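You operate a simulated robot arm through the tools that you are given. There is no shell and no other tool.

The job below is to be done with a simulated two-armed robot. You get a single attempt, and the scene is never put back.

## Task
Make the test bench dead at the mains board and try it.
Fine: run switch off and let it stop; test breaker off; run switch on to try, then off again.

Only the result counts: the job must be done as asked and must still hold three seconds after the hand-in. Knocking over, shifting, dropping, spilling or breaking anything else fails it.

## Robot
Two 7-joint arms with two-finger grippers on one trunk, on a base that drives. Base frame: it is fixed to the floor where the robot stands at the start and does not move with it; the origin is under the middle of the robot, x ahead of it, y to its left, z up; the surface under the hand at the start is at about z = 80. Lengths are in cm, angles in rad, forces in N, time in s.
The left shoulder is at the start at [4.2, 16.1, 113], the right one opposite. With the tool pointing down near the work surface each hand reaches from about 28 to 74 cm from the robot's upright axis, wherever it stands, measured 20 degrees to its own side. Places, roughly: belt breaker [70, 170, 120]; bench breaker [70, 140, 120]; blue puck [100, 100, 125]; green cap nut [40, 70, 90]; hand pump [40, -10, 80]; lamp breaker [70, 140, 120]; log button [40, 0, 80]; long green block [75, 100, 125]; long red block [75, 100, 125]; main isolator [70, 190, 120]; orange clamp [40, 70, 80]; orange damper [40, 40, 90]; orange test button [50, 90, 80]; orange vent valve [50, -20, 80]; row breaker [70, 160, 120]; run switch [50, 0, 80]. Payload 2.45 kg a hand.
Tool frame (each hand has its own): the origin (TCP) lies between the finger pads and is the grasp point; the fingertips stand 2.6 cm ahead of it; z points along the fingers, y is the line along which they close. The gripper opens to 9.6 cm. The gripper's body begins 6.9 cm behind the TCP.
Orientation is told as [roll, pitch, yaw] about the base's x, y, z axes, in that order, counted from this pose: with the fingers straight down and closing along the base's y, the tool's x points along the base's -x, its y along +y and its z along -z.

## Interface
- The arms move only by the tool send_rows. It takes "left_targets", "right_targets" or both (then of equal length, played together; a hand with none holds still); each is a list of rows, each a list of 2 entries, a list of its own where there are three numbers: the shift along the base's x, y, z in units of 200 mm (1.0 is 200 mm), then the turn, a rotation vector about the base's x, y, z in units of 60 degrees (1.0 is 60 degrees). In form: [[[x, y, z], [wx, wy, wz]], ...]. A call has 1 to 20 rows; each row is the pose to reach, as a shift and turn from the pose commanded when the call began. "left_gripper" and "right_gripper" are, for a hand that has rows, the gripper command, from -1 (fully open) to 1 (shut), values between in proportion, set as the call begins (left out, the last holds). A call with a number of a shift or a turn outside -1 to 1 is refused whole. A row lasts 0.2 s, in which the tool goes at most 5 cm and 0.15 rad; a call with a longer step from one row to the next is refused whole, and so is a gripper value outside its range. A pose out of reach is approached as far as the arm can. The call stops where the force on the tool passes 90 N (or 10 N more than at its start, if that is more) or the arm is blocked; 0.2 s more then pass. Each finger halts on what it meets, pressing with about 24 N; the grip force reading is that of the motor and also rises with nothing between the fingers. The clock runs only during rows and for 0.2 s after the last one: add rows that repeat a pose to give the fingers time. It gives the time, the measured TCP pose, the force on the tool (base axes), the opening and the grip force at its end, in the units of the frame above (readings bear some noise), with the torque about the TCP (base axes, N m) and any sound that the robot's microphone picked up, and new pictures: "pictures" is both (left out), scene, wrist or none (wrist: the cameras of the hands that moved).
- Cameras (640 x 400 px; columns grow to the right, rows downward): "scene" is now at [9.52, 1.48, 159.21]; the picture's right is [0.07, -1.00, -0.00], its down [-0.84, -0.06, -0.55] and it looks along [0.55, 0.04, -0.84] (base axes); focal length 285 px, centre (320, 200). "left" rides on the left gripper at [8.2, -0.3, -9.8] in its tool frame; the picture's right is [0.04, 1.00, 0.00], its down [-0.73, 0.03, -0.68] and it looks along [-0.68, 0.03, 0.73] (tool axes); focal length 256 px, centre (320, 200). "right" rides on the right gripper at [8.2, 0.3, -9.8] in its tool frame; the picture's right is [-0.04, 1.00, 0.00], its down [-0.73, -0.03, -0.68] and it looks along [-0.68, -0.03, 0.73] (tool axes); focal length 256 px, centre (320, 200). There is no depth. A picture from a camera that has moved, and an enlarged one, comes with that camera's place and axes in the base frame and with its lens. The place of the scene camera against the robot may be out by one fixed shift of up to 2.5 cm in any direction.
- raise_lower(by): slides the trunk up (or, below 0, down) by that many cm; the arms and the scene camera ride with it, the base frame stays. It gives what a move gives, with no picture.
- drive_base(legs): drives the robot by 1 to 6 legs, each [ahead, left, turn to the left] in cm, cm and rad, along the robot's own axes; the way and the turn of a leg run together, so that a leg with both is an arc; at most 150 cm and 3.142 rad a leg. The arms and the cameras ride along, it lands a little off, and it stops where it bumps. It gives what a move gives, and a new picture of the scene camera.
- aim_head(pan, tilt): turns the head with the scene camera to pan (to the left, within 2.094 rad either way) and tilt (down, from -0.506 to 1.204), counted from straight ahead of the robot. It gives what a move gives, and a new picture of the scene camera.
- zoom(camera, box): a new picture of the part [left, top, right, bottom] of that camera's present view, enlarged. The clock stands still meanwhile.
- hand_in(): hands the job in; it is judged then, once.

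Nothing tells you exact positions but the pictures and the camera data. Unless the task says otherwise, let go and move clear before handing in.

The tools are called after "Request:" as name(argument=value, ...) on one line, values as JSON. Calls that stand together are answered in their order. send_rows: Moves the arms, as the interface text tells. Its arguments: {"type":"object","properties":{"left_targets":{"type":"array"},"left_gripper":{"type":"number"},"right_targets":{"type":"array"},"right_gripper":{"type":"number"},"pictures":{"type":"string","enum":["both","scene","wrist","none"]}},"required":[]} The other tools are called the same way: raise_lower (by) slides the trunk up or down; drive_base (legs) drives the base; aim_head (pan, tilt) turns the head that bears the scene camera; zoom (camera, box) takes an enlarged picture of a part of a camera's view; hand_in () hands the job in.

At the start:

```text
t: 0.0
left_position: [55.62, 20.68, 109.49]
left_tcp_rot: [-0.001, 0.003, 0.001]
left_wrist_force: [-0.2, -0.2, -0.1]
left_wrist_torque: [0.02, 0.0, -0.01]
left_finger_gap: 9.6
left_grip_force: 0.1
right_position: [58.13, -26.05, 117.35]
right_tcp_rot: [0.001, 0.002, 0.001]
right_wrist_force: [0.0, 0.2, -0.3]
right_wrist_torque: [0.01, 0.0, -0.02]
right_finger_gap: 9.61
right_grip_force: 0.1
trunk travel left (down, up): [-30.0, 26.7]
robot x, y, heading: [0.09, -0.37, 0.001]
head pan, tilt: [0.066, 0.988]
```

scene: 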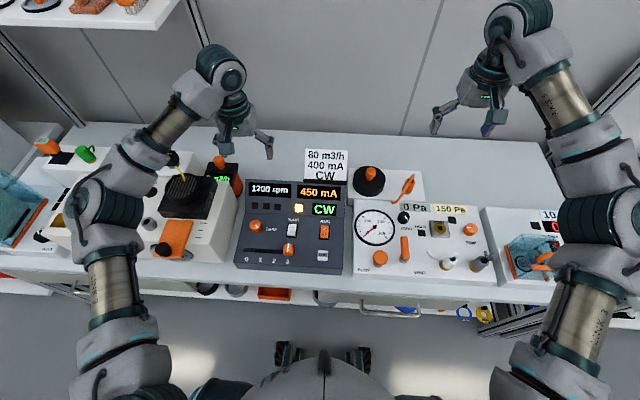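
right: 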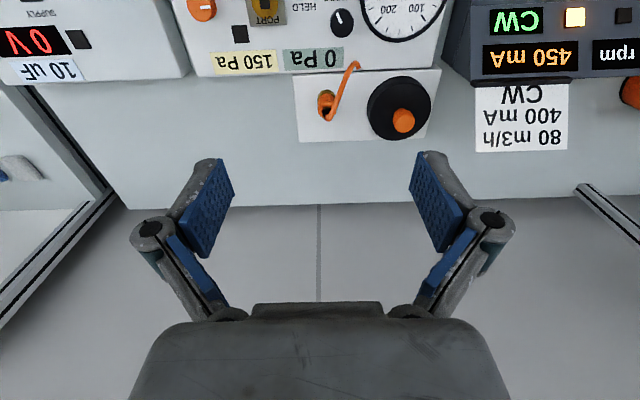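
left: 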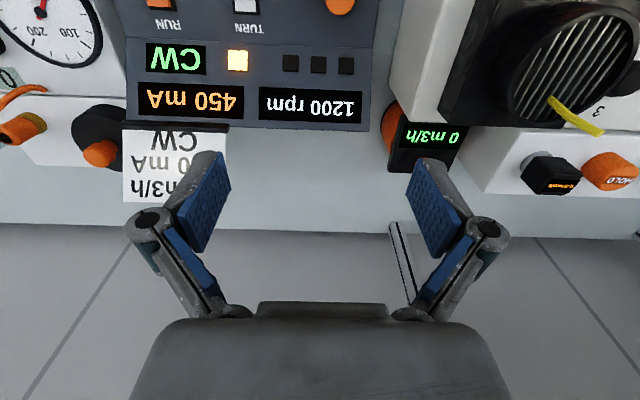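

I see the control panel ahead with rpm/mA displays and a RUN rocker switch; the mains board is off to the left. First I enlarge the panel and look to the left.

Request:
zoom(camera="scene", box=[220, 140, 380, 280])

Request:
aim_head(pan=1.2, tilt=0.4)

```text
2.86 times, centred on (300, 210) of scene
camera zoom: at [9.52, 1.48, 159.21], right [0.07, -1.0, 0.0], down [-0.84, -0.06, -0.55], along [0.55, 0.04, -0.84], focal length 813 px, centre (377, 171)
```

zoom: 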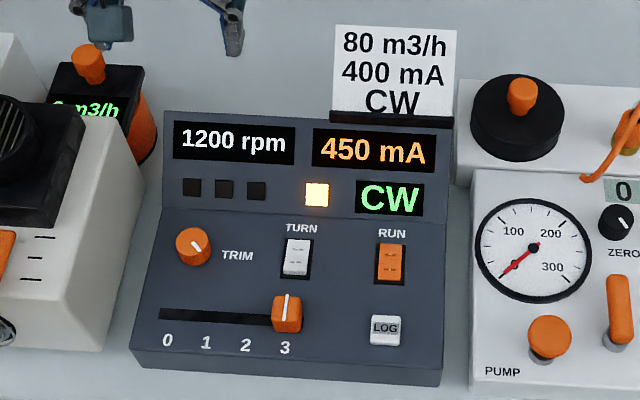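

```text
t: 1.4
left_position: [55.22, 20.68, 109.81]
left_tcp_rot: [-0.001, -0.003, 0.003]
left_wrist_force: [-0.2, -0.3, 0.6]
left_wrist_torque: [0.0, 0.02, 0.01]
left_finger_gap: 9.61
left_grip_force: 0.0
right_position: [57.58, -26.14, 117.58]
right_tcp_rot: [-0.002, -0.003, -0.001]
right_wrist_force: [-0.1, -0.5, -0.7]
right_wrist_torque: [-0.01, -0.02, -0.01]
right_finger_gap: 9.6
right_grip_force: 0.0
trunk travel left (down, up): [-30.0, 26.7]
robot x, y, heading: [0.12, 0.02, -0.002]
head pan, tilt: [1.201, 0.4]
camera scene: at [5.85, 9.65, 164.17], right [0.93, -0.36, 0.0], down [-0.15, -0.36, -0.92], along [0.33, 0.86, -0.39], focal length 285 px, centre (320, 200)
```

scene: 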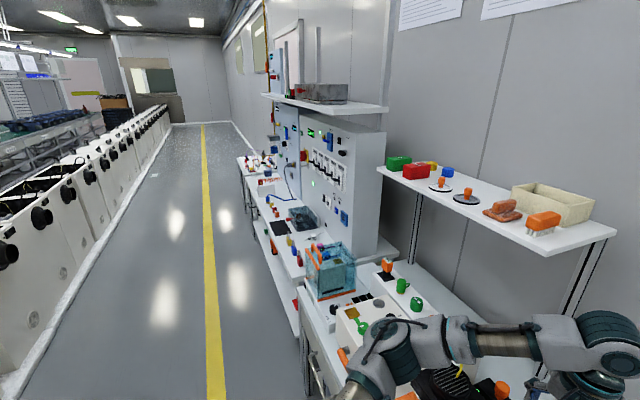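

The mains board stands further along the wall on the left, at about y 130–200. I enlarge it and the notices before doing anything.

Request:
zoom(camera="scene", box=[260, 90, 390, 250])

Request:
zoom(camera="scene", box=[380, 0, 620, 60])

```text
2.50 times, centred on (325, 170) of scene
camera zoom: at [5.85, 9.65, 164.17], right [0.93, -0.36, 0.0], down [-0.15, -0.36, -0.92], along [0.33, 0.86, -0.39], focal length 712 px, centre (308, 275)
```

zoom: 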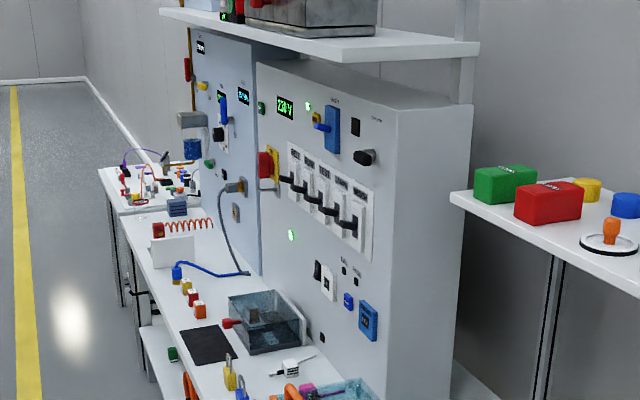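

```text
2.67 times, centred on (500, 30) of scene
camera zoom: at [5.85, 9.65, 164.17], right [0.93, -0.36, 0.0], down [-0.15, -0.36, -0.92], along [0.33, 0.86, -0.39], focal length 759 px, centre (-160, 653)
```

zoom: 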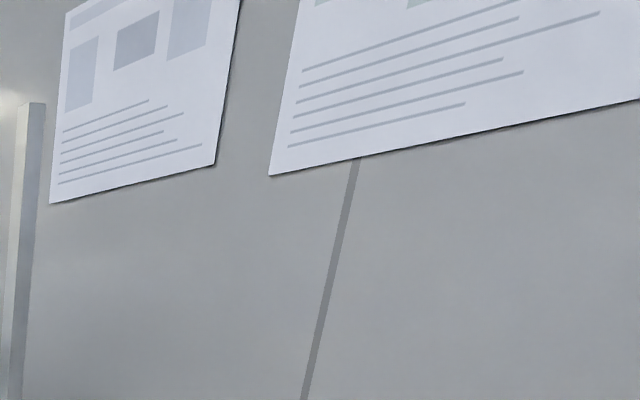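

The board has a row of five labelled breakers; I'll read their labels later. First the run switch: I estimate it at about [50, 3, 84], so I bring the left hand, closed, above and short of it for a close look.

Request:
send_rows(left_targets=[[[-0.1, -0.11, -0.03], [0, 0, 0]], [[-0.2, -0.22, -0.06], [0, 0, 0]], [[-0.3, -0.33, -0.09], [0, 0, 0]], [[-0.4, -0.44, -0.12], [0, 0, 0]], [[-0.5, -0.55, -0.15], [0, 0, 0]], [[-0.6, -0.66, -0.18], [0, 0, 0]], [[-0.7, -0.77, -0.21], [0, 0, 0]], [[-0.75, -0.88, -0.25], [0, 0, 0]], [[-0.75, -0.88, -0.25], [0, 0, 0]]], left_gripper=1, pictures="wrist")

Request:
aim_head(pan=0.0, tilt=0.95)

```text
t: 3.4
left_position: [40.03, 3.01, 104.86]
left_tcp_rot: [0.0, -0.004, 0.001]
left_wrist_force: [-0.4, 0.7, -0.1]
left_wrist_torque: [0.0, -0.01, 0.02]
left_finger_gap: 0.0
left_grip_force: 23.6
right_position: [57.58, -26.18, 117.73]
right_tcp_rot: [0.002, -0.004, 0.001]
right_wrist_force: [0.5, 0.5, 0.0]
right_wrist_torque: [0.0, -0.01, -0.01]
right_finger_gap: 9.57
right_grip_force: 0.1
trunk travel left (down, up): [-30.0, 26.7]
robot x, y, heading: [0.41, 0.03, 0.004]
head pan, tilt: [1.201, 0.4]
camera left: at [31.83, 2.8, 114.49], right [-0.04, 1.0, 0.0], down [0.73, 0.03, 0.68], along [0.68, 0.03, -0.73], focal length 256 px, centre (320, 200)
```

left: 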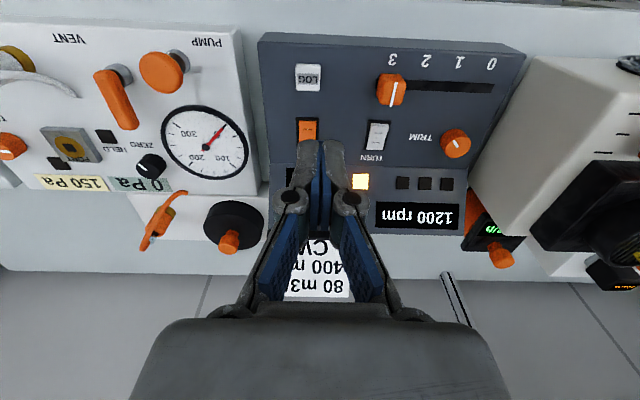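

```text
t: 4.8
left_position: [40.06, 3.09, 104.8]
left_tcp_rot: [0.001, -0.004, 0.002]
left_wrist_force: [0.9, -0.4, 0.2]
left_wrist_torque: [-0.03, -0.02, 0.01]
left_finger_gap: 0.0
left_grip_force: 23.8
right_position: [57.72, -26.09, 117.62]
right_tcp_rot: [0.003, -0.003, 0.0]
right_wrist_force: [-0.1, 0.2, -0.4]
right_wrist_torque: [0.0, -0.01, 0.0]
right_finger_gap: 9.59
right_grip_force: 0.0
trunk travel left (down, up): [-30.0, 26.7]
robot x, y, heading: [-0.14, -0.2, -0.001]
head pan, tilt: [0.0, 0.949]
camera scene: at [9.72, 0.86, 159.49], right [0.0, -1.0, 0.0], down [-0.82, 0.0, -0.58], along [0.58, 0.0, -0.82], focal length 285 px, centre (320, 200)
```

scene: 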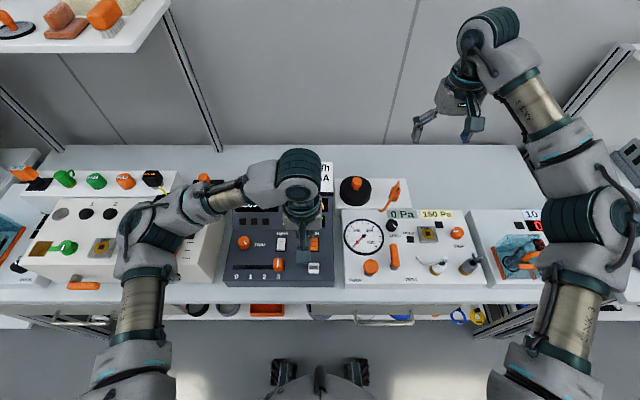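

The wrist view shows the RUN rocker right by the fingertips' line of sight; I enlarge it to see which side is pressed.

Request:
zoom(camera="left", box=[260, 40, 420, 160])

Request:
zoom(camera="scene", box=[220, 190, 350, 290])

```text
3.33 times, centred on (340, 100) of left
camera zoom: at [31.85, 2.83, 114.5], right [-0.04, 1.0, 0.0], down [0.73, 0.03, 0.68], along [0.68, 0.03, -0.73], focal length 853 px, centre (253, 533)
```

zoom: 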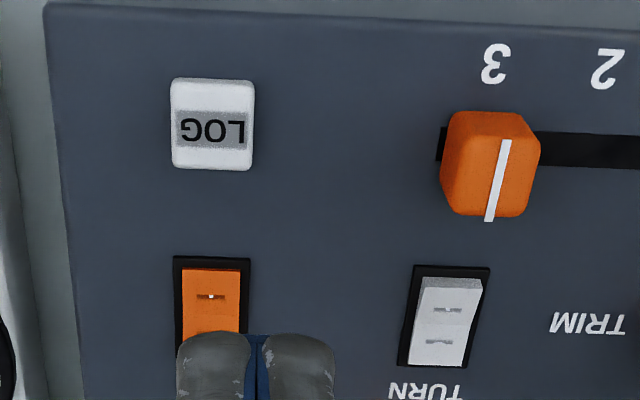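

```text
4.00 times, centred on (285, 240) of scene
camera zoom: at [9.72, 0.86, 159.49], right [0.0, -1.0, 0.0], down [-0.82, 0.0, -0.58], along [0.58, 0.0, -0.82], focal length 1139 px, centre (460, 40)
```

zoom: 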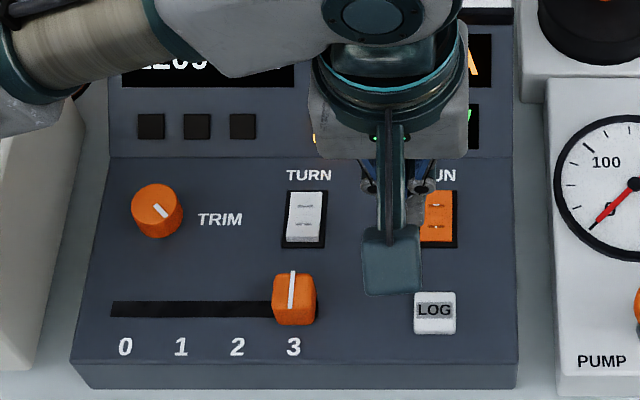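

I shift the hand sideways and back to see the rocker unobstructed and to triangulate it.

Request:
send_rows(left_targets=[[[-0.1, 0.1, 0], [0, 0, 0]], [[-0.2, 0.2, 0], [0, 0, 0]], [[-0.2, 0.4, 0], [0, 0, 0]], [[-0.2, 0.4, -0.15], [0, 0, 0]], [[-0.2, 0.4, -0.15], [0, 0, 0]]], pictures="wrist")

Request:
zoom(camera="left", box=[170, 80, 330, 200])

Request:
zoom(camera="scene", box=[270, 190, 350, 290])

```text
t: 6.0
left_position: [36.09, 11.15, 101.75]
left_tcp_rot: [0.001, -0.002, 0.001]
left_wrist_force: [0.5, -0.1, 0.2]
left_wrist_torque: [0.05, 0.02, -0.01]
left_finger_gap: 0.01
left_grip_force: 24.2
right_position: [57.67, -26.16, 117.54]
right_tcp_rot: [0.001, -0.005, 0.0]
right_wrist_force: [-0.2, -0.1, 0.3]
right_wrist_torque: [0.05, -0.03, 0.01]
right_finger_gap: 9.6
right_grip_force: 0.0
trunk travel left (down, up): [-30.0, 26.7]
robot x, y, heading: [-0.64, -0.35, 0.002]
head pan, tilt: [0.0, 0.949]
camera left: at [27.91, 10.86, 111.47], right [-0.04, 1.0, 0.0], down [0.73, 0.03, 0.68], along [0.68, 0.03, -0.73], focal length 256 px, centre (320, 200)
```

left: 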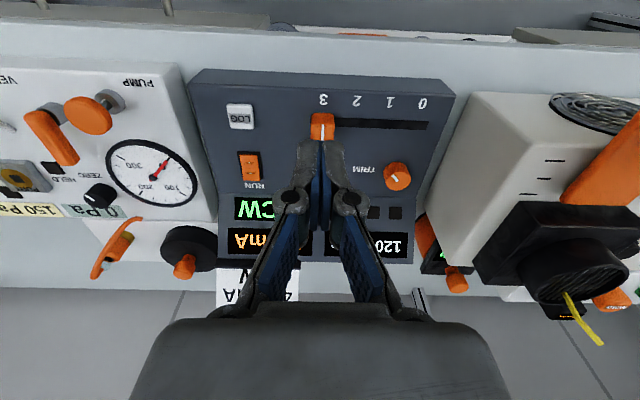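

```text
3.33 times, centred on (250, 140) of left
camera zoom: at [27.91, 10.86, 111.47], right [-0.04, 1.0, 0.0], down [0.73, 0.03, 0.68], along [0.68, 0.03, -0.73], focal length 853 px, centre (553, 400)
```

zoom: 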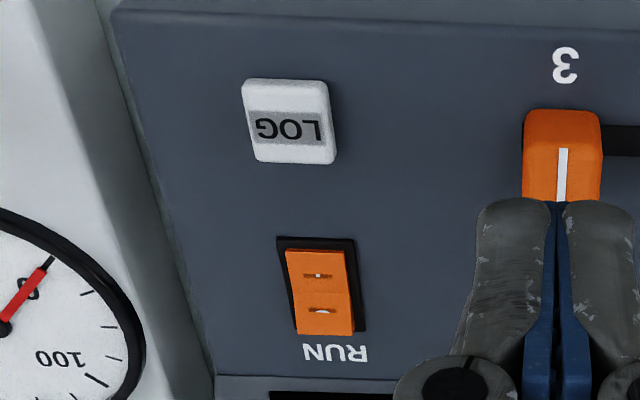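

```text
4.00 times, centred on (310, 240) of scene
camera zoom: at [9.67, 0.87, 159.49], right [0.0, -1.0, 0.0], down [-0.82, 0.0, -0.58], along [0.58, 0.0, -0.82], focal length 1139 px, centre (360, 40)
```

zoom: 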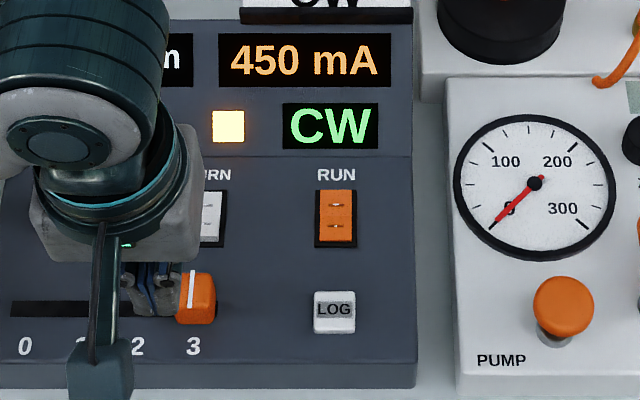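

The RUN rocker's near half is sunk (on), and its far half, next to the label, stands proud. I place the rocker at about [48.7, 2.1, 83], so I move the closed fingertips above its far half.

Request:
send_rows(left_targets=[[[0.16, -0.11, 0], [0, 0, 0]], [[0.32, -0.22, 0], [0, 0, 0]], [[0.48, -0.33, 0], [0, 0, 0]], [[0.655, -0.445, 0], [0, 0, 0]], [[0.655, -0.445, -0.15], [0, 0, 0]], [[0.655, -0.445, -0.3], [0, 0, 0]], [[0.655, -0.445, -0.5], [0, 0, 0]], [[0.655, -0.445, -0.5], [0, 0, 0]], [[0.655, -0.445, -0.5], [0, 0, 0]]])

Request:
zoom(camera="left", box=[240, 100, 400, 220])

Request:
zoom(camera="scene", box=[260, 190, 360, 290])

```text
t: 8.0
left_position: [49.31, 2.23, 91.84]
left_tcp_rot: [0.002, -0.003, 0.002]
left_wrist_force: [0.5, -0.1, 0.3]
left_wrist_torque: [-0.05, 0.0, 0.02]
left_finger_gap: 0.0
left_grip_force: 24.2
right_position: [57.65, -26.3, 117.58]
right_tcp_rot: [0.002, -0.005, 0.0]
right_wrist_force: [-0.5, 0.6, -0.3]
right_wrist_torque: [0.0, 0.0, -0.02]
right_finger_gap: 9.6
right_grip_force: 0.1
trunk travel left (down, up): [-30.0, 26.7]
robot x, y, heading: [0.42, -0.07, -0.001]
head pan, tilt: [0.0, 0.949]
camera scene: at [9.74, 0.77, 159.49], right [0.0, -1.0, 0.0], down [-0.82, 0.0, -0.58], along [0.58, 0.0, -0.82], focal length 285 px, centre (320, 200)
camera left: at [41.16, 1.97, 101.47], right [-0.04, 1.0, 0.0], down [0.73, 0.03, 0.68], along [0.68, 0.03, -0.73], focal length 256 px, centre (320, 200)
```

scene: 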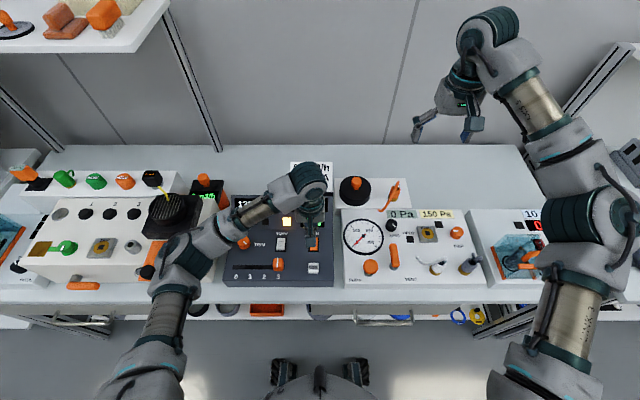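
left: 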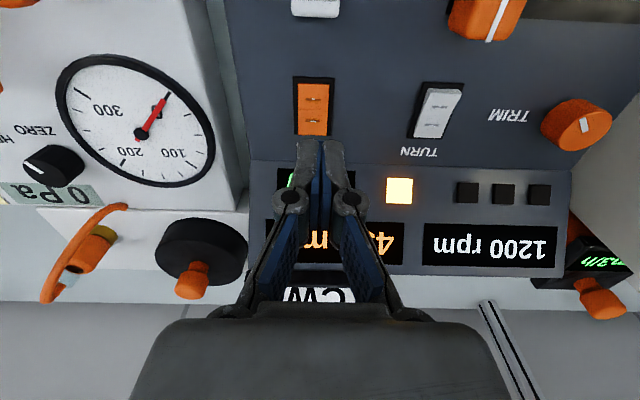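

```text
3.33 times, centred on (320, 160) of left
camera zoom: at [41.16, 1.97, 101.47], right [-0.04, 1.0, 0.0], down [0.73, 0.03, 0.68], along [0.68, 0.03, -0.73], focal length 853 px, centre (320, 333)
```

zoom: 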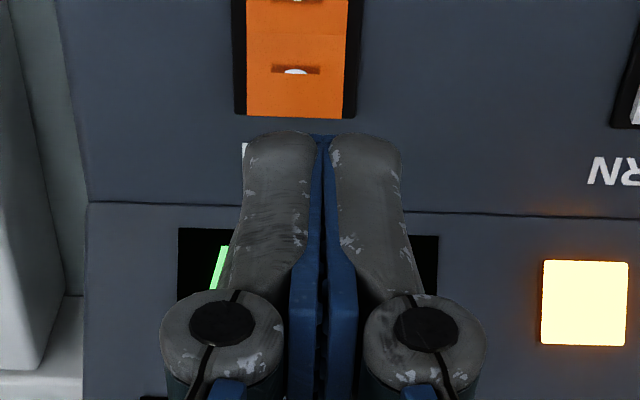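

```text
4.00 times, centred on (310, 240) of scene
camera zoom: at [9.74, 0.77, 159.49], right [0.0, -1.0, 0.0], down [-0.82, 0.0, -0.58], along [0.58, 0.0, -0.82], focal length 1139 px, centre (360, 40)
```

zoom: 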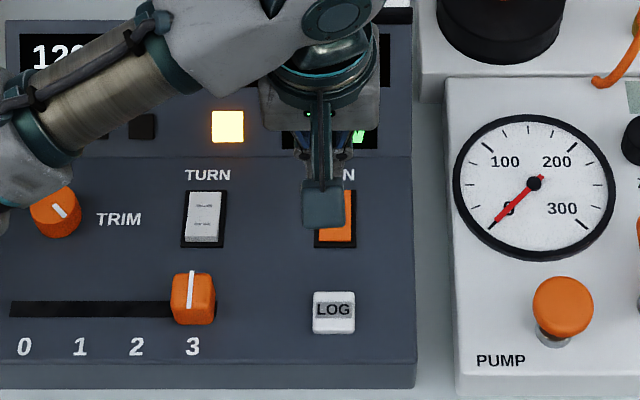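

The fingertips are just above and slightly beyond the rocker, whose far half spans about x 49.1–51 at y 1.8. I nudge over and lower slowly, watching the force.

Request:
send_rows(left_targets=[[[0.025, -0.018, 0], [0, 0, 0]], [[0.025, -0.018, -0.1], [0, 0, 0]], [[0.025, -0.018, -0.2], [0, 0, 0]], [[0.025, -0.018, -0.22], [0, 0, 0]], [[0.025, -0.018, -0.24], [0, 0, 0]], [[0.025, -0.018, -0.25], [0, 0, 0]], [[0.025, -0.018, -0.25], [0, 0, 0]]])

Request:
zoom(camera="left", box=[240, 80, 400, 200])

```text
t: 9.6
left_position: [49.75, 1.72, 86.83]
left_tcp_rot: [0.002, -0.006, 0.001]
left_wrist_force: [0.1, -0.7, 0.8]
left_wrist_torque: [-0.01, -0.02, 0.0]
left_finger_gap: 0.02
left_grip_force: 24.4
right_position: [57.66, -26.26, 117.73]
right_tcp_rot: [0.0, -0.004, 0.001]
right_wrist_force: [-0.4, 0.7, -0.3]
right_wrist_torque: [-0.01, -0.02, 0.0]
right_finger_gap: 9.58
right_grip_force: 0.1
trunk travel left (down, up): [-30.0, 26.7]
robot x, y, heading: [0.19, 0.24, 0.003]
head pan, tilt: [0.0, 0.949]
camera scene: at [9.74, 0.83, 159.49], right [0.0, -1.0, 0.0], down [-0.82, 0.0, -0.58], along [0.58, 0.0, -0.82], focal length 285 px, centre (320, 200)
camera left: at [41.51, 1.48, 96.43], right [-0.04, 1.0, 0.0], down [0.73, 0.03, 0.68], along [0.68, 0.03, -0.73], focal length 256 px, centre (320, 200)
```

scene: 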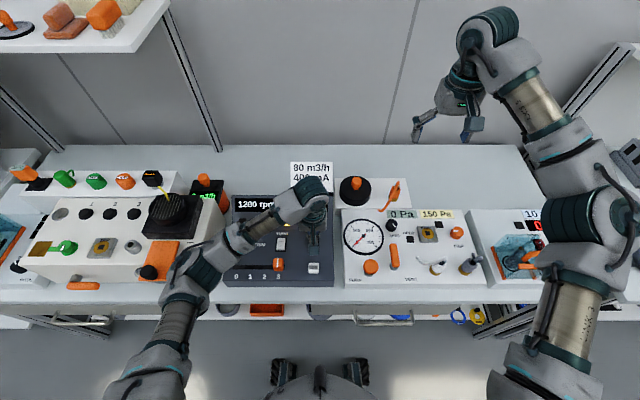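
left: 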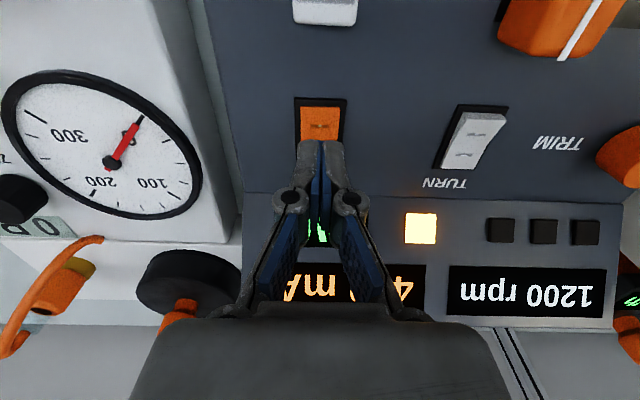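

```text
3.33 times, centred on (320, 140) of left
camera zoom: at [41.51, 1.48, 96.43], right [-0.04, 1.0, 0.0], down [0.73, 0.03, 0.68], along [0.68, 0.03, -0.73], focal length 853 px, centre (320, 400)
```

zoom: 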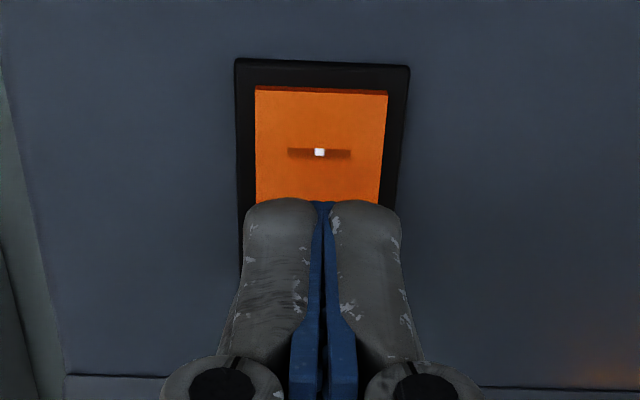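

No contact yet; alignment over the far half is good. I lower in small steps.

Request:
send_rows(left_targets=[[[0, 0, -0.01], [0, 0, 0]], [[0, 0, -0.02], [0, 0, 0]], [[0, 0, -0.03], [0, 0, 0]], [[0, 0, -0.04], [0, 0, 0]], [[0, 0, -0.05], [0, 0, 0]], [[0, 0, -0.06], [0, 0, 0]]])

```text
t: 11.0
left_position: [49.71, 1.82, 85.64]
left_tcp_rot: [0.001, -0.004, 0.002]
left_wrist_force: [0.0, -0.4, 0.1]
left_wrist_torque: [0.0, 0.02, 0.01]
left_finger_gap: 0.0
left_grip_force: 23.5
right_position: [57.62, -26.15, 117.57]
right_tcp_rot: [0.001, -0.004, 0.001]
right_wrist_force: [1.6, -0.8, 0.1]
right_wrist_torque: [0.0, -0.03, -0.02]
right_finger_gap: 9.61
right_grip_force: 0.1
trunk travel left (down, up): [-30.0, 26.7]
robot x, y, heading: [0.17, -0.23, -0.001]
head pan, tilt: [0.0, 0.949]
camera scene: at [9.74, 0.81, 159.49], right [0.0, -1.0, 0.0], down [-0.82, 0.0, -0.58], along [0.58, 0.0, -0.82], focal length 285 px, centre (320, 200)
camera left: at [41.52, 1.53, 95.22], right [-0.04, 1.0, 0.0], down [0.73, 0.03, 0.68], along [0.68, 0.03, -0.73], focal length 256 px, centre (320, 200)
```

scene: 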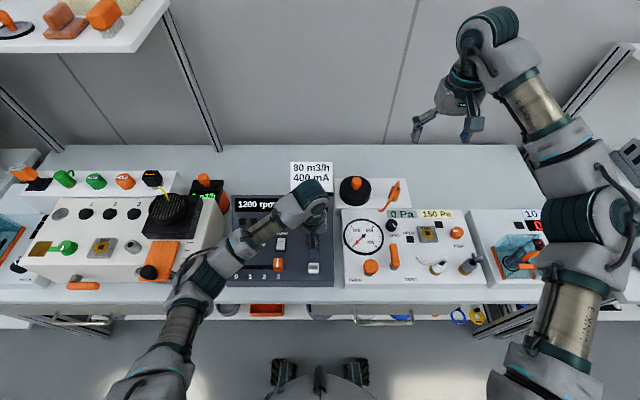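
left: 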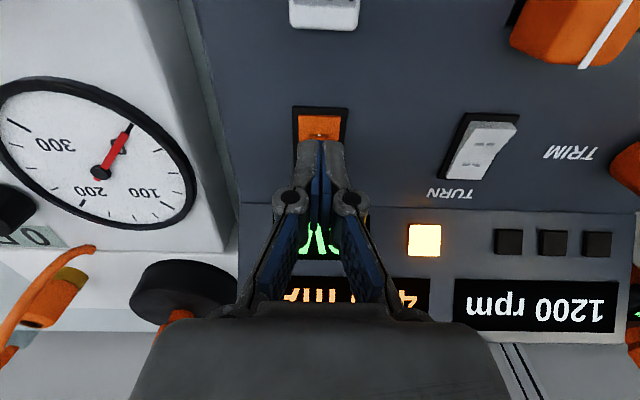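

Still free; the rocker is a little lower and further than figured. I go forward 0.3 cm and keep lowering gently.

Request:
send_rows(left_targets=[[[0.015, 0, -0.01], [0, 0, 0]], [[0.015, 0, -0.02], [0, 0, 0]], [[0.015, 0, -0.03], [0, 0, 0]], [[0.015, 0, -0.04], [0, 0, 0]], [[0.015, 0, -0.05], [0, 0, 0]], [[0.015, 0, -0.05], [0, 0, 0]]])

Request:
zoom(camera="left", box=[240, 80, 400, 200])

```text
t: 12.4
left_position: [49.98, 1.71, 84.41]
left_tcp_rot: [0.003, -0.004, 0.002]
left_wrist_force: [-0.4, -0.4, 0.1]
left_wrist_torque: [-0.02, 0.04, -0.02]
left_finger_gap: 0.01
left_grip_force: 24.3
right_position: [57.62, -26.0, 117.63]
right_tcp_rot: [0.002, -0.005, 0.001]
right_wrist_force: [-0.6, 0.5, 0.5]
right_wrist_torque: [0.0, -0.01, 0.0]
right_finger_gap: 9.59
right_grip_force: 0.1
trunk travel left (down, up): [-30.0, 26.7]
robot x, y, heading: [-0.06, 0.07, -0.002]
head pan, tilt: [0.0, 0.949]
camera scene: at [9.74, 0.81, 159.49], right [0.0, -1.0, 0.0], down [-0.82, 0.0, -0.58], along [0.58, 0.0, -0.82], focal length 285 px, centre (320, 200)
camera left: at [41.83, 1.46, 94.19], right [-0.04, 1.0, 0.0], down [0.73, 0.03, 0.68], along [0.68, 0.03, -0.73], focal length 256 px, centre (320, 200)
```

scene: 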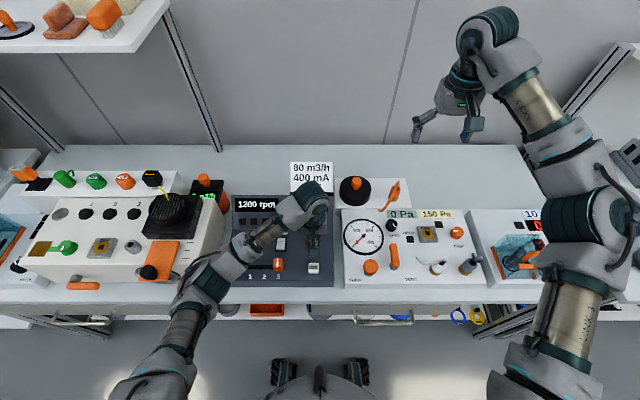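
left: 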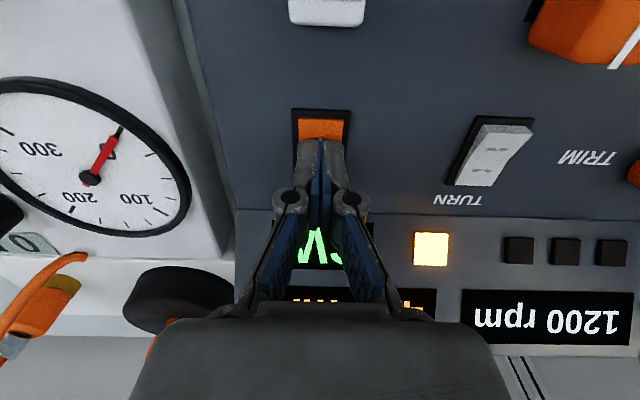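

```text
3.33 times, centred on (320, 140) of left
camera zoom: at [41.83, 1.46, 94.19], right [-0.04, 1.0, 0.0], down [0.73, 0.03, 0.68], along [0.68, 0.03, -0.73], focal length 853 px, centre (320, 400)
```

zoom: 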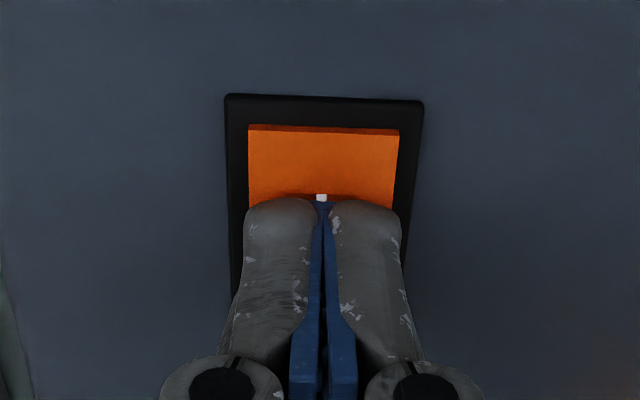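

By triangulating the frame's edges, it spans x 47.5–52.5 at z about 81, so my fingertip is still over the pivot. I lift, go 1.3 cm further, and press there.

Request:
send_rows(left_targets=[[[0, 0, 0.06], [0, 0, 0]], [[0.065, 0, 0.06], [0, 0, 0]], [[0.065, 0, 0.04], [0, 0, 0]], [[0.065, 0, 0.02], [0, 0, 0]], [[0.065, 0, 0.01], [0, 0, 0]], [[0.065, 0, 0.0], [0, 0, 0]], [[0.065, 0, -0.01], [0, 0, 0]]])

Request:
zoom(camera="left", box=[240, 80, 400, 200])

```text
t: 14.0
left_position: [51.34, 1.93, 84.33]
left_tcp_rot: [0.001, -0.002, 0.002]
left_wrist_force: [-0.4, -0.5, -0.2]
left_wrist_torque: [0.0, -0.03, 0.0]
left_finger_gap: 0.01
left_grip_force: 28.4
right_position: [57.62, -26.22, 117.59]
right_tcp_rot: [0.002, -0.002, 0.0]
right_wrist_force: [0.6, -0.6, 0.1]
right_wrist_torque: [0.03, -0.01, -0.02]
right_finger_gap: 9.57
right_grip_force: 0.1
trunk travel left (down, up): [-30.0, 26.7]
robot x, y, heading: [-0.41, -0.06, -0.001]
head pan, tilt: [0.0, 0.949]
camera scene: at [9.73, 0.79, 159.49], right [0.0, -1.0, 0.0], down [-0.82, 0.0, -0.58], along [0.58, 0.0, -0.82], focal length 285 px, centre (320, 200)
camera left: at [43.09, 1.53, 94.05], right [-0.04, 1.0, 0.0], down [0.73, 0.03, 0.68], along [0.68, 0.03, -0.73], focal length 256 px, centre (320, 200)
```

scene: 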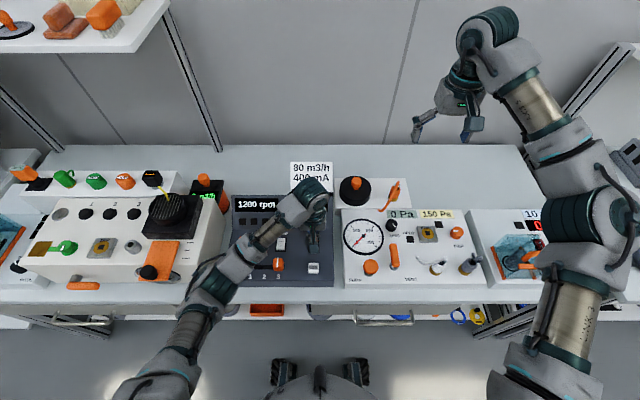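
left: 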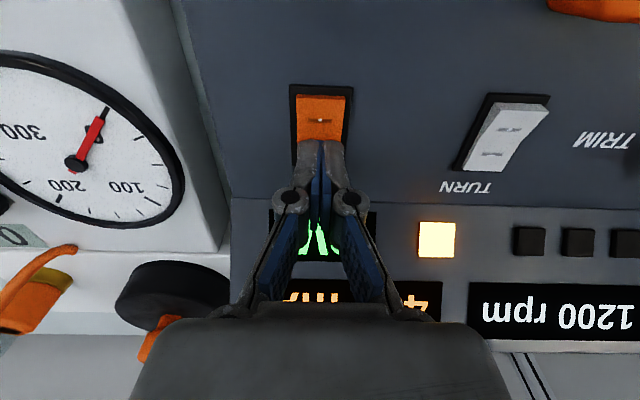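

```text
3.33 times, centred on (320, 140) of left
camera zoom: at [43.09, 1.53, 94.05], right [-0.04, 1.0, 0.0], down [0.73, 0.03, 0.68], along [0.68, 0.03, -0.73], focal length 853 px, centre (320, 400)
```

zoom: 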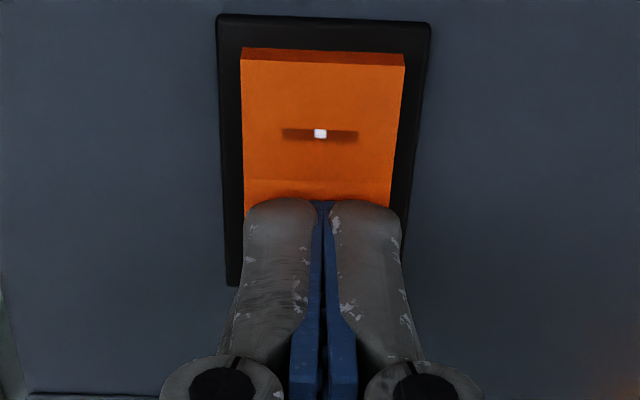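

Now the tip is over the far half, nearly touching. I press down in small steps.

Request:
send_rows(left_targets=[[[0, 0, -0.01], [0, 0, 0]], [[0, 0, -0.02], [0, 0, 0]], [[0, 0, -0.03], [0, 0, 0]], [[0, 0, -0.04], [0, 0, 0]], [[0, 0, -0.05], [0, 0, 0]]])

Request:
zoom(camera="left", box=[240, 80, 400, 200])

```text
t: 15.2
left_position: [51.36, 1.89, 84.23]
left_tcp_rot: [-0.007, -0.021, 0.002]
left_wrist_force: [6.4, 6.9, 72.6]
left_wrist_torque: [0.16, 0.69, -0.17]
left_finger_gap: 0.61
left_grip_force: 27.9
right_position: [57.19, -26.07, 118.1]
right_tcp_rot: [-0.002, -0.008, 0.001]
right_wrist_force: [0.2, 0.2, -0.1]
right_wrist_torque: [0.0, 0.04, 0.01]
right_finger_gap: 9.61
right_grip_force: 0.1
trunk travel left (down, up): [-30.0, 26.7]
robot x, y, heading: [0.11, -0.0, -0.002]
head pan, tilt: [0.0, 0.949]
camera scene: at [8.54, 1.02, 159.68], right [0.0, -1.0, 0.0], down [-0.81, 0.0, -0.58], along [0.58, 0.0, -0.81], focal length 285 px, centre (320, 200)
camera left: at [42.92, 1.6, 93.83], right [-0.04, 1.0, -0.01], down [0.72, 0.03, 0.69], along [0.69, 0.03, -0.72], focal length 256 px, centre (320, 200)
```

scene: 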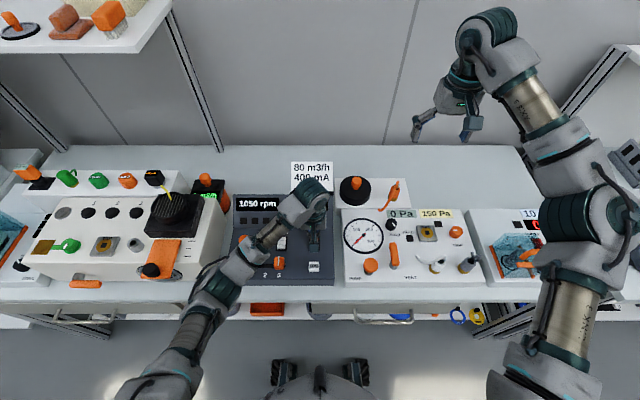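
left: 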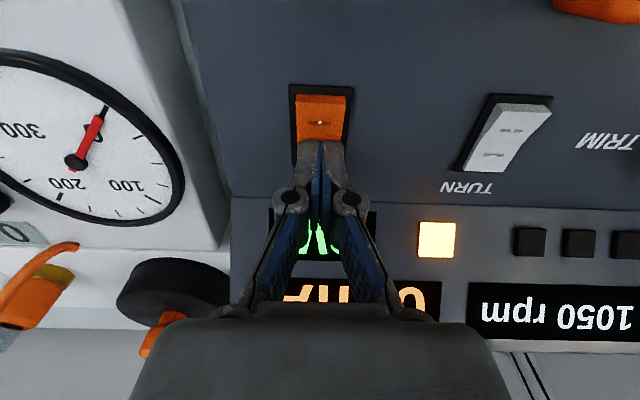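

```text
3.33 times, centred on (320, 140) of left
camera zoom: at [42.92, 1.6, 93.83], right [-0.04, 1.0, -0.01], down [0.72, 0.03, 0.69], along [0.69, 0.03, -0.72], focal length 853 px, centre (320, 400)
```

zoom: 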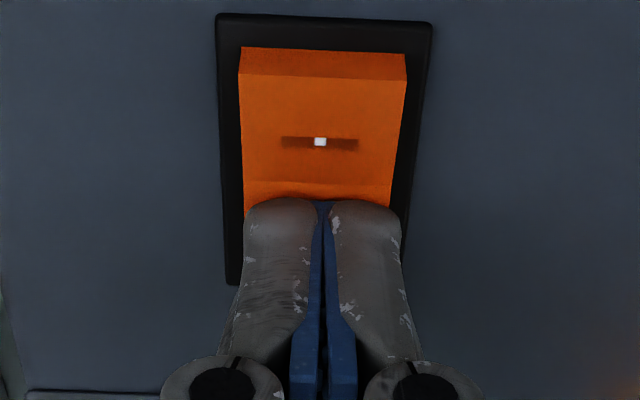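

The rocker flipped: the near end is now raised, the current dropped and the rpm is falling. I lift clear and watch it run down.

Request:
send_rows(left_targets=[[[0, 0, 0.1], [0, 0, 0]], [[0, 0, 0.3], [0, 0, 0]], [[-0.15, 0.1, 0.5], [0, 0, 0]], [[-0.3, 0.25, 0.6], [0, 0, 0]], [[-0.45, 0.4, 0.8], [0, 0, 0]], [[-0.55, 0.6, 0.9], [0, 0, 0]], [[-0.55, 0.8, 0.9], [0, 0, 0]], [[-0.55, 0.8, 0.9], [0, 0, 0]], [[-0.55, 0.8, 0.9], [0, 0, 0]], [[-0.55, 0.8, 0.9], [0, 0, 0]]], pictures="scene")

Request:
zoom(camera="scene", box=[220, 160, 350, 290])

```text
refused: row 3 steps farther than a row can; nothing moved
```

```text
3.08 times, centred on (285, 225) of scene
camera zoom: at [8.54, 1.02, 159.68], right [0.0, -1.0, 0.0], down [-0.81, 0.0, -0.58], along [0.58, 0.0, -0.81], focal length 876 px, centre (428, 123)
```

zoom: 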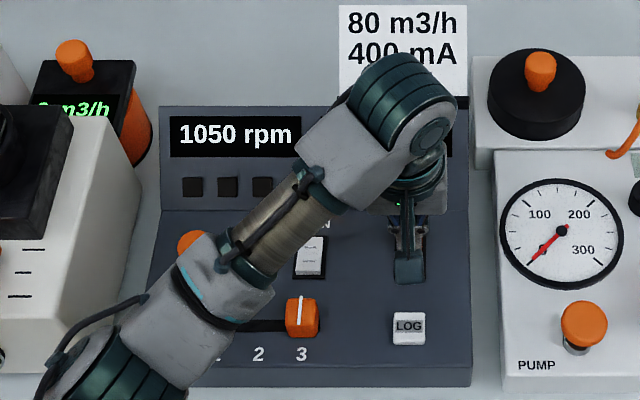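

One row was too long, so nothing moved; I resend with smaller steps.

Request:
send_rows(left_targets=[[[0, 0, 0.1], [0, 0, 0]], [[0, 0, 0.3], [0, 0, 0]], [[-0.1, 0.1, 0.45], [0, 0, 0]], [[-0.2, 0.2, 0.6], [0, 0, 0]], [[-0.3, 0.35, 0.75], [0, 0, 0]], [[-0.4, 0.5, 0.88], [0, 0, 0]], [[-0.5, 0.65, 0.88], [0, 0, 0]], [[-0.55, 0.8, 0.88], [0, 0, 0]], [[-0.55, 0.8, 0.88], [0, 0, 0]], [[-0.55, 0.8, 0.88], [0, 0, 0]]], pictures="scene")

Request:
zoom(camera="scene", box=[220, 160, 350, 290])

```text
t: 17.4
left_position: [40.34, 17.77, 100.92]
left_tcp_rot: [-0.001, -0.004, 0.001]
left_wrist_force: [0.1, -0.4, 0.3]
left_wrist_torque: [0.03, -0.02, -0.03]
left_finger_gap: 0.0
left_grip_force: 28.9
right_position: [57.69, -26.18, 117.72]
right_tcp_rot: [0.001, -0.004, 0.001]
right_wrist_force: [-0.6, -1.3, -0.6]
right_wrist_torque: [-0.01, 0.04, -0.03]
right_finger_gap: 9.6
right_grip_force: 0.1
trunk travel left (down, up): [-30.0, 26.7]
robot x, y, heading: [-0.4, -0.2, 0.006]
head pan, tilt: [0.0, 0.949]
camera scene: at [9.7, 0.89, 159.49], right [0.0, -1.0, 0.0], down [-0.82, 0.0, -0.58], along [0.58, 0.0, -0.82], focal length 285 px, centre (320, 200)
```

scene: 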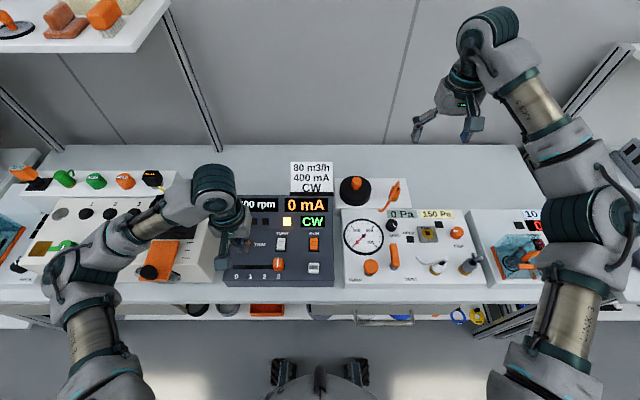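

```text
3.08 times, centred on (285, 225) of scene
camera zoom: at [9.7, 0.89, 159.49], right [0.0, -1.0, 0.0], down [-0.82, 0.0, -0.58], along [0.58, 0.0, -0.82], focal length 876 px, centre (428, 123)
```

zoom: 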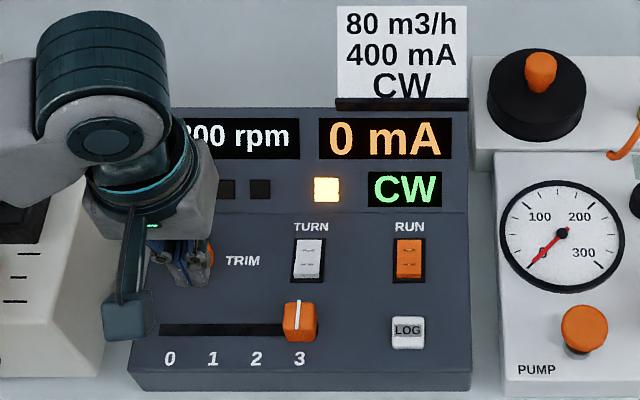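

Current is 0 and the rotor is running down. While it does, I tuck both hands back and up for driving.

Request:
send_rows(left_targets=[[[0, 0, 0.1], [0, 0, 0]], [[0, 0, 0.25], [0, 0, 0]], [[-0.05, 0, 0.4], [0, 0, 0]], [[-0.1, 0, 0.55], [0, 0, 0]], [[-0.1, 0, 0.7], [0, 0, 0]], [[-0.1, 0, 0.7], [0, 0, 0]], [[-0.1, 0, 0.7], [0, 0, 0]], [[-0.1, 0, 0.7], [0, 0, 0]], [[-0.1, 0, 0.7], [0, 0, 0]], [[-0.1, 0, 0.7], [0, 0, 0]], [[-0.1, 0, 0.7], [0, 0, 0]], [[-0.1, 0, 0.7], [0, 0, 0]]], right_targets=[[[-0.1, 0, 0], [0, 0, 0]], [[-0.2, 0, 0], [0, 0, 0]], [[-0.3, 0.05, 0], [0, 0, 0]], [[-0.4, 0.1, 0], [0, 0, 0]], [[-0.5, 0.1, 0], [0, 0, 0]], [[-0.6, 0.1, 0], [0, 0, 0]], [[-0.7, 0.1, 0], [0, 0, 0]], [[-0.8, 0.1, 0], [0, 0, 0]], [[-0.9, 0.1, 0], [0, 0, 0]], [[-0.9, 0.1, 0], [0, 0, 0]], [[-0.9, 0.1, 0], [0, 0, 0]], [[-0.9, 0.1, 0], [0, 0, 0]]], right_gripper=1, pictures="scene")

Request:
zoom(camera="scene", box=[220, 160, 350, 290])

```text
t: 20.0
left_position: [38.46, 18.04, 114.98]
left_tcp_rot: [0.001, -0.004, 0.002]
left_wrist_force: [-0.3, 0.4, -0.2]
left_wrist_torque: [0.02, -0.04, 0.02]
left_finger_gap: 0.01
left_grip_force: 28.9
right_position: [39.59, -24.08, 117.43]
right_tcp_rot: [0.0, -0.003, 0.0]
right_wrist_force: [0.4, -0.3, -0.4]
right_wrist_torque: [0.01, 0.03, 0.03]
right_finger_gap: 0.0
right_grip_force: 24.1
trunk travel left (down, up): [-30.0, 26.7]
robot x, y, heading: [0.1, 0.08, -0.0]
head pan, tilt: [0.0, 0.949]
camera scene: at [9.55, 0.97, 159.5], right [0.0, -1.0, 0.0], down [-0.82, 0.0, -0.58], along [0.58, 0.0, -0.82], focal length 285 px, centre (320, 200)
```

scene: 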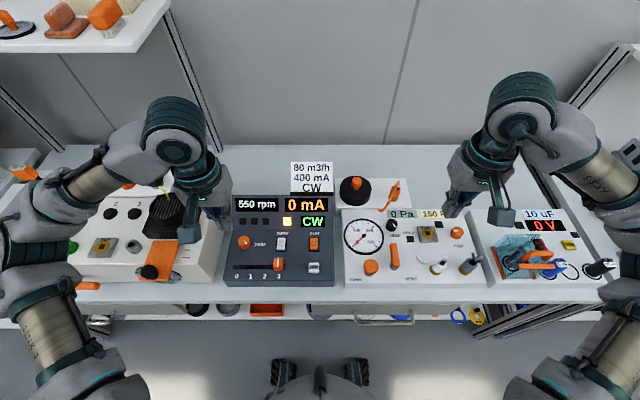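

```text
3.08 times, centred on (285, 225) of scene
camera zoom: at [9.55, 0.97, 159.5], right [0.0, -1.0, 0.0], down [-0.82, 0.0, -0.58], along [0.58, 0.0, -0.82], focal length 876 px, centre (428, 123)
```

zoom: 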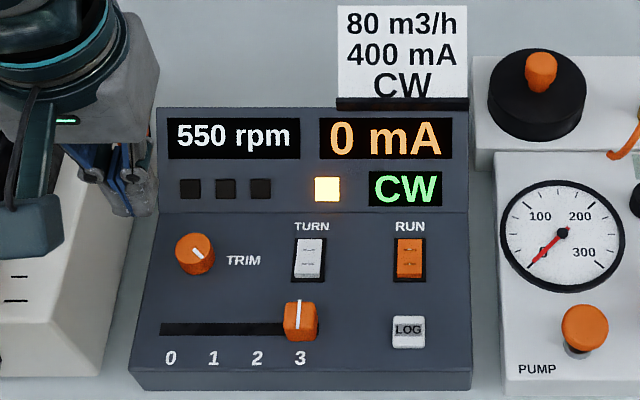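

550 rpm and falling; I wait until it stands still.

Request:
send_rows(left_targets=[[[0, 0, 0], [0, 0, 0]], [[0, 0, 0], [0, 0, 0]], [[0, 0, 0], [0, 0, 0]], [[0, 0, 0], [0, 0, 0]], [[0, 0, 0], [0, 0, 0]], [[0, 0, 0], [0, 0, 0]], [[0, 0, 0], [0, 0, 0]], [[0, 0, 0], [0, 0, 0]], [[0, 0, 0], [0, 0, 0]], [[0, 0, 0], [0, 0, 0]], [[0, 0, 0], [0, 0, 0]], [[0, 0, 0], [0, 0, 0]], [[0, 0, 0], [0, 0, 0]], [[0, 0, 0], [0, 0, 0]], [[0, 0, 0], [0, 0, 0]], [[0, 0, 0], [0, 0, 0]], [[0, 0, 0], [0, 0, 0]], [[0, 0, 0], [0, 0, 0]], [[0, 0, 0], [0, 0, 0]], [[0, 0, 0], [0, 0, 0]]], pictures="none")

Request:
send_rows(left_targets=[[[0, 0, 0], [0, 0, 0]], [[0, 0, 0], [0, 0, 0]], [[0, 0, 0], [0, 0, 0]], [[0, 0, 0], [0, 0, 0]], [[0, 0, 0], [0, 0, 0]], [[0, 0, 0], [0, 0, 0]], [[0, 0, 0], [0, 0, 0]], [[0, 0, 0], [0, 0, 0]], [[0, 0, 0], [0, 0, 0]], [[0, 0, 0], [0, 0, 0]], [[0, 0, 0], [0, 0, 0]], [[0, 0, 0], [0, 0, 0]], [[0, 0, 0], [0, 0, 0]], [[0, 0, 0], [0, 0, 0]], [[0, 0, 0], [0, 0, 0]], [[0, 0, 0], [0, 0, 0]], [[0, 0, 0], [0, 0, 0]], [[0, 0, 0], [0, 0, 0]], [[0, 0, 0], [0, 0, 0]], [[0, 0, 0], [0, 0, 0]]], pictures="scene")

Request:
zoom(camera="scene", box=[220, 160, 350, 290])

```text
t: 24.2
left_position: [38.52, 18.12, 114.96]
left_tcp_rot: [0.001, -0.004, 0.003]
left_wrist_force: [0.4, 0.0, 0.6]
left_wrist_torque: [0.03, 0.01, 0.01]
left_finger_gap: 0.0
left_grip_force: 28.9
right_position: [39.55, -24.2, 117.54]
right_tcp_rot: [0.0, -0.005, 0.0]
right_wrist_force: [0.1, -0.5, -0.2]
right_wrist_torque: [0.03, 0.01, 0.01]
right_finger_gap: 0.0
right_grip_force: 23.7
trunk travel left (down, up): [-30.0, 26.7]
robot x, y, heading: [-0.06, -0.23, 0.0]
head pan, tilt: [0.0, 0.949]
```

```text
t: 28.4
left_position: [38.46, 18.07, 114.91]
left_tcp_rot: [0.002, -0.003, 0.001]
left_wrist_force: [0.1, 1.0, -0.5]
left_wrist_torque: [-0.02, 0.0, -0.01]
left_finger_gap: 0.0
left_grip_force: 28.8
right_position: [39.54, -24.1, 117.38]
right_tcp_rot: [-0.001, -0.004, 0.0]
right_wrist_force: [0.6, 0.3, 0.0]
right_wrist_torque: [0.03, 0.0, -0.02]
right_finger_gap: 0.0
right_grip_force: 23.8
trunk travel left (down, up): [-30.0, 26.7]
robot x, y, heading: [-0.09, 0.12, -0.001]
head pan, tilt: [0.0, 0.949]
camera scene: at [9.57, 0.97, 159.5], right [0.0, -1.0, 0.0], down [-0.82, 0.0, -0.58], along [0.58, 0.0, -0.82], focal length 285 px, centre (320, 200)
```

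scene: 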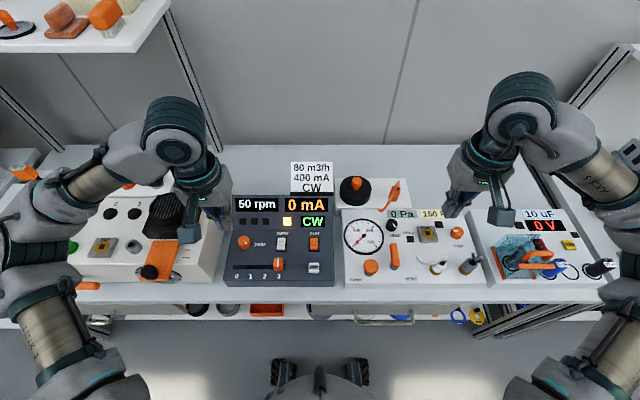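

```text
3.08 times, centred on (285, 225) of scene
camera zoom: at [9.57, 0.97, 159.5], right [0.0, -1.0, 0.0], down [-0.82, 0.0, -0.58], along [0.58, 0.0, -0.82], focal length 876 px, centre (428, 123)
```

zoom: 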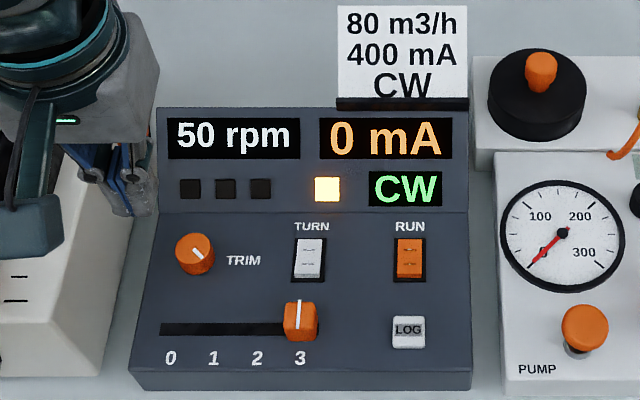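

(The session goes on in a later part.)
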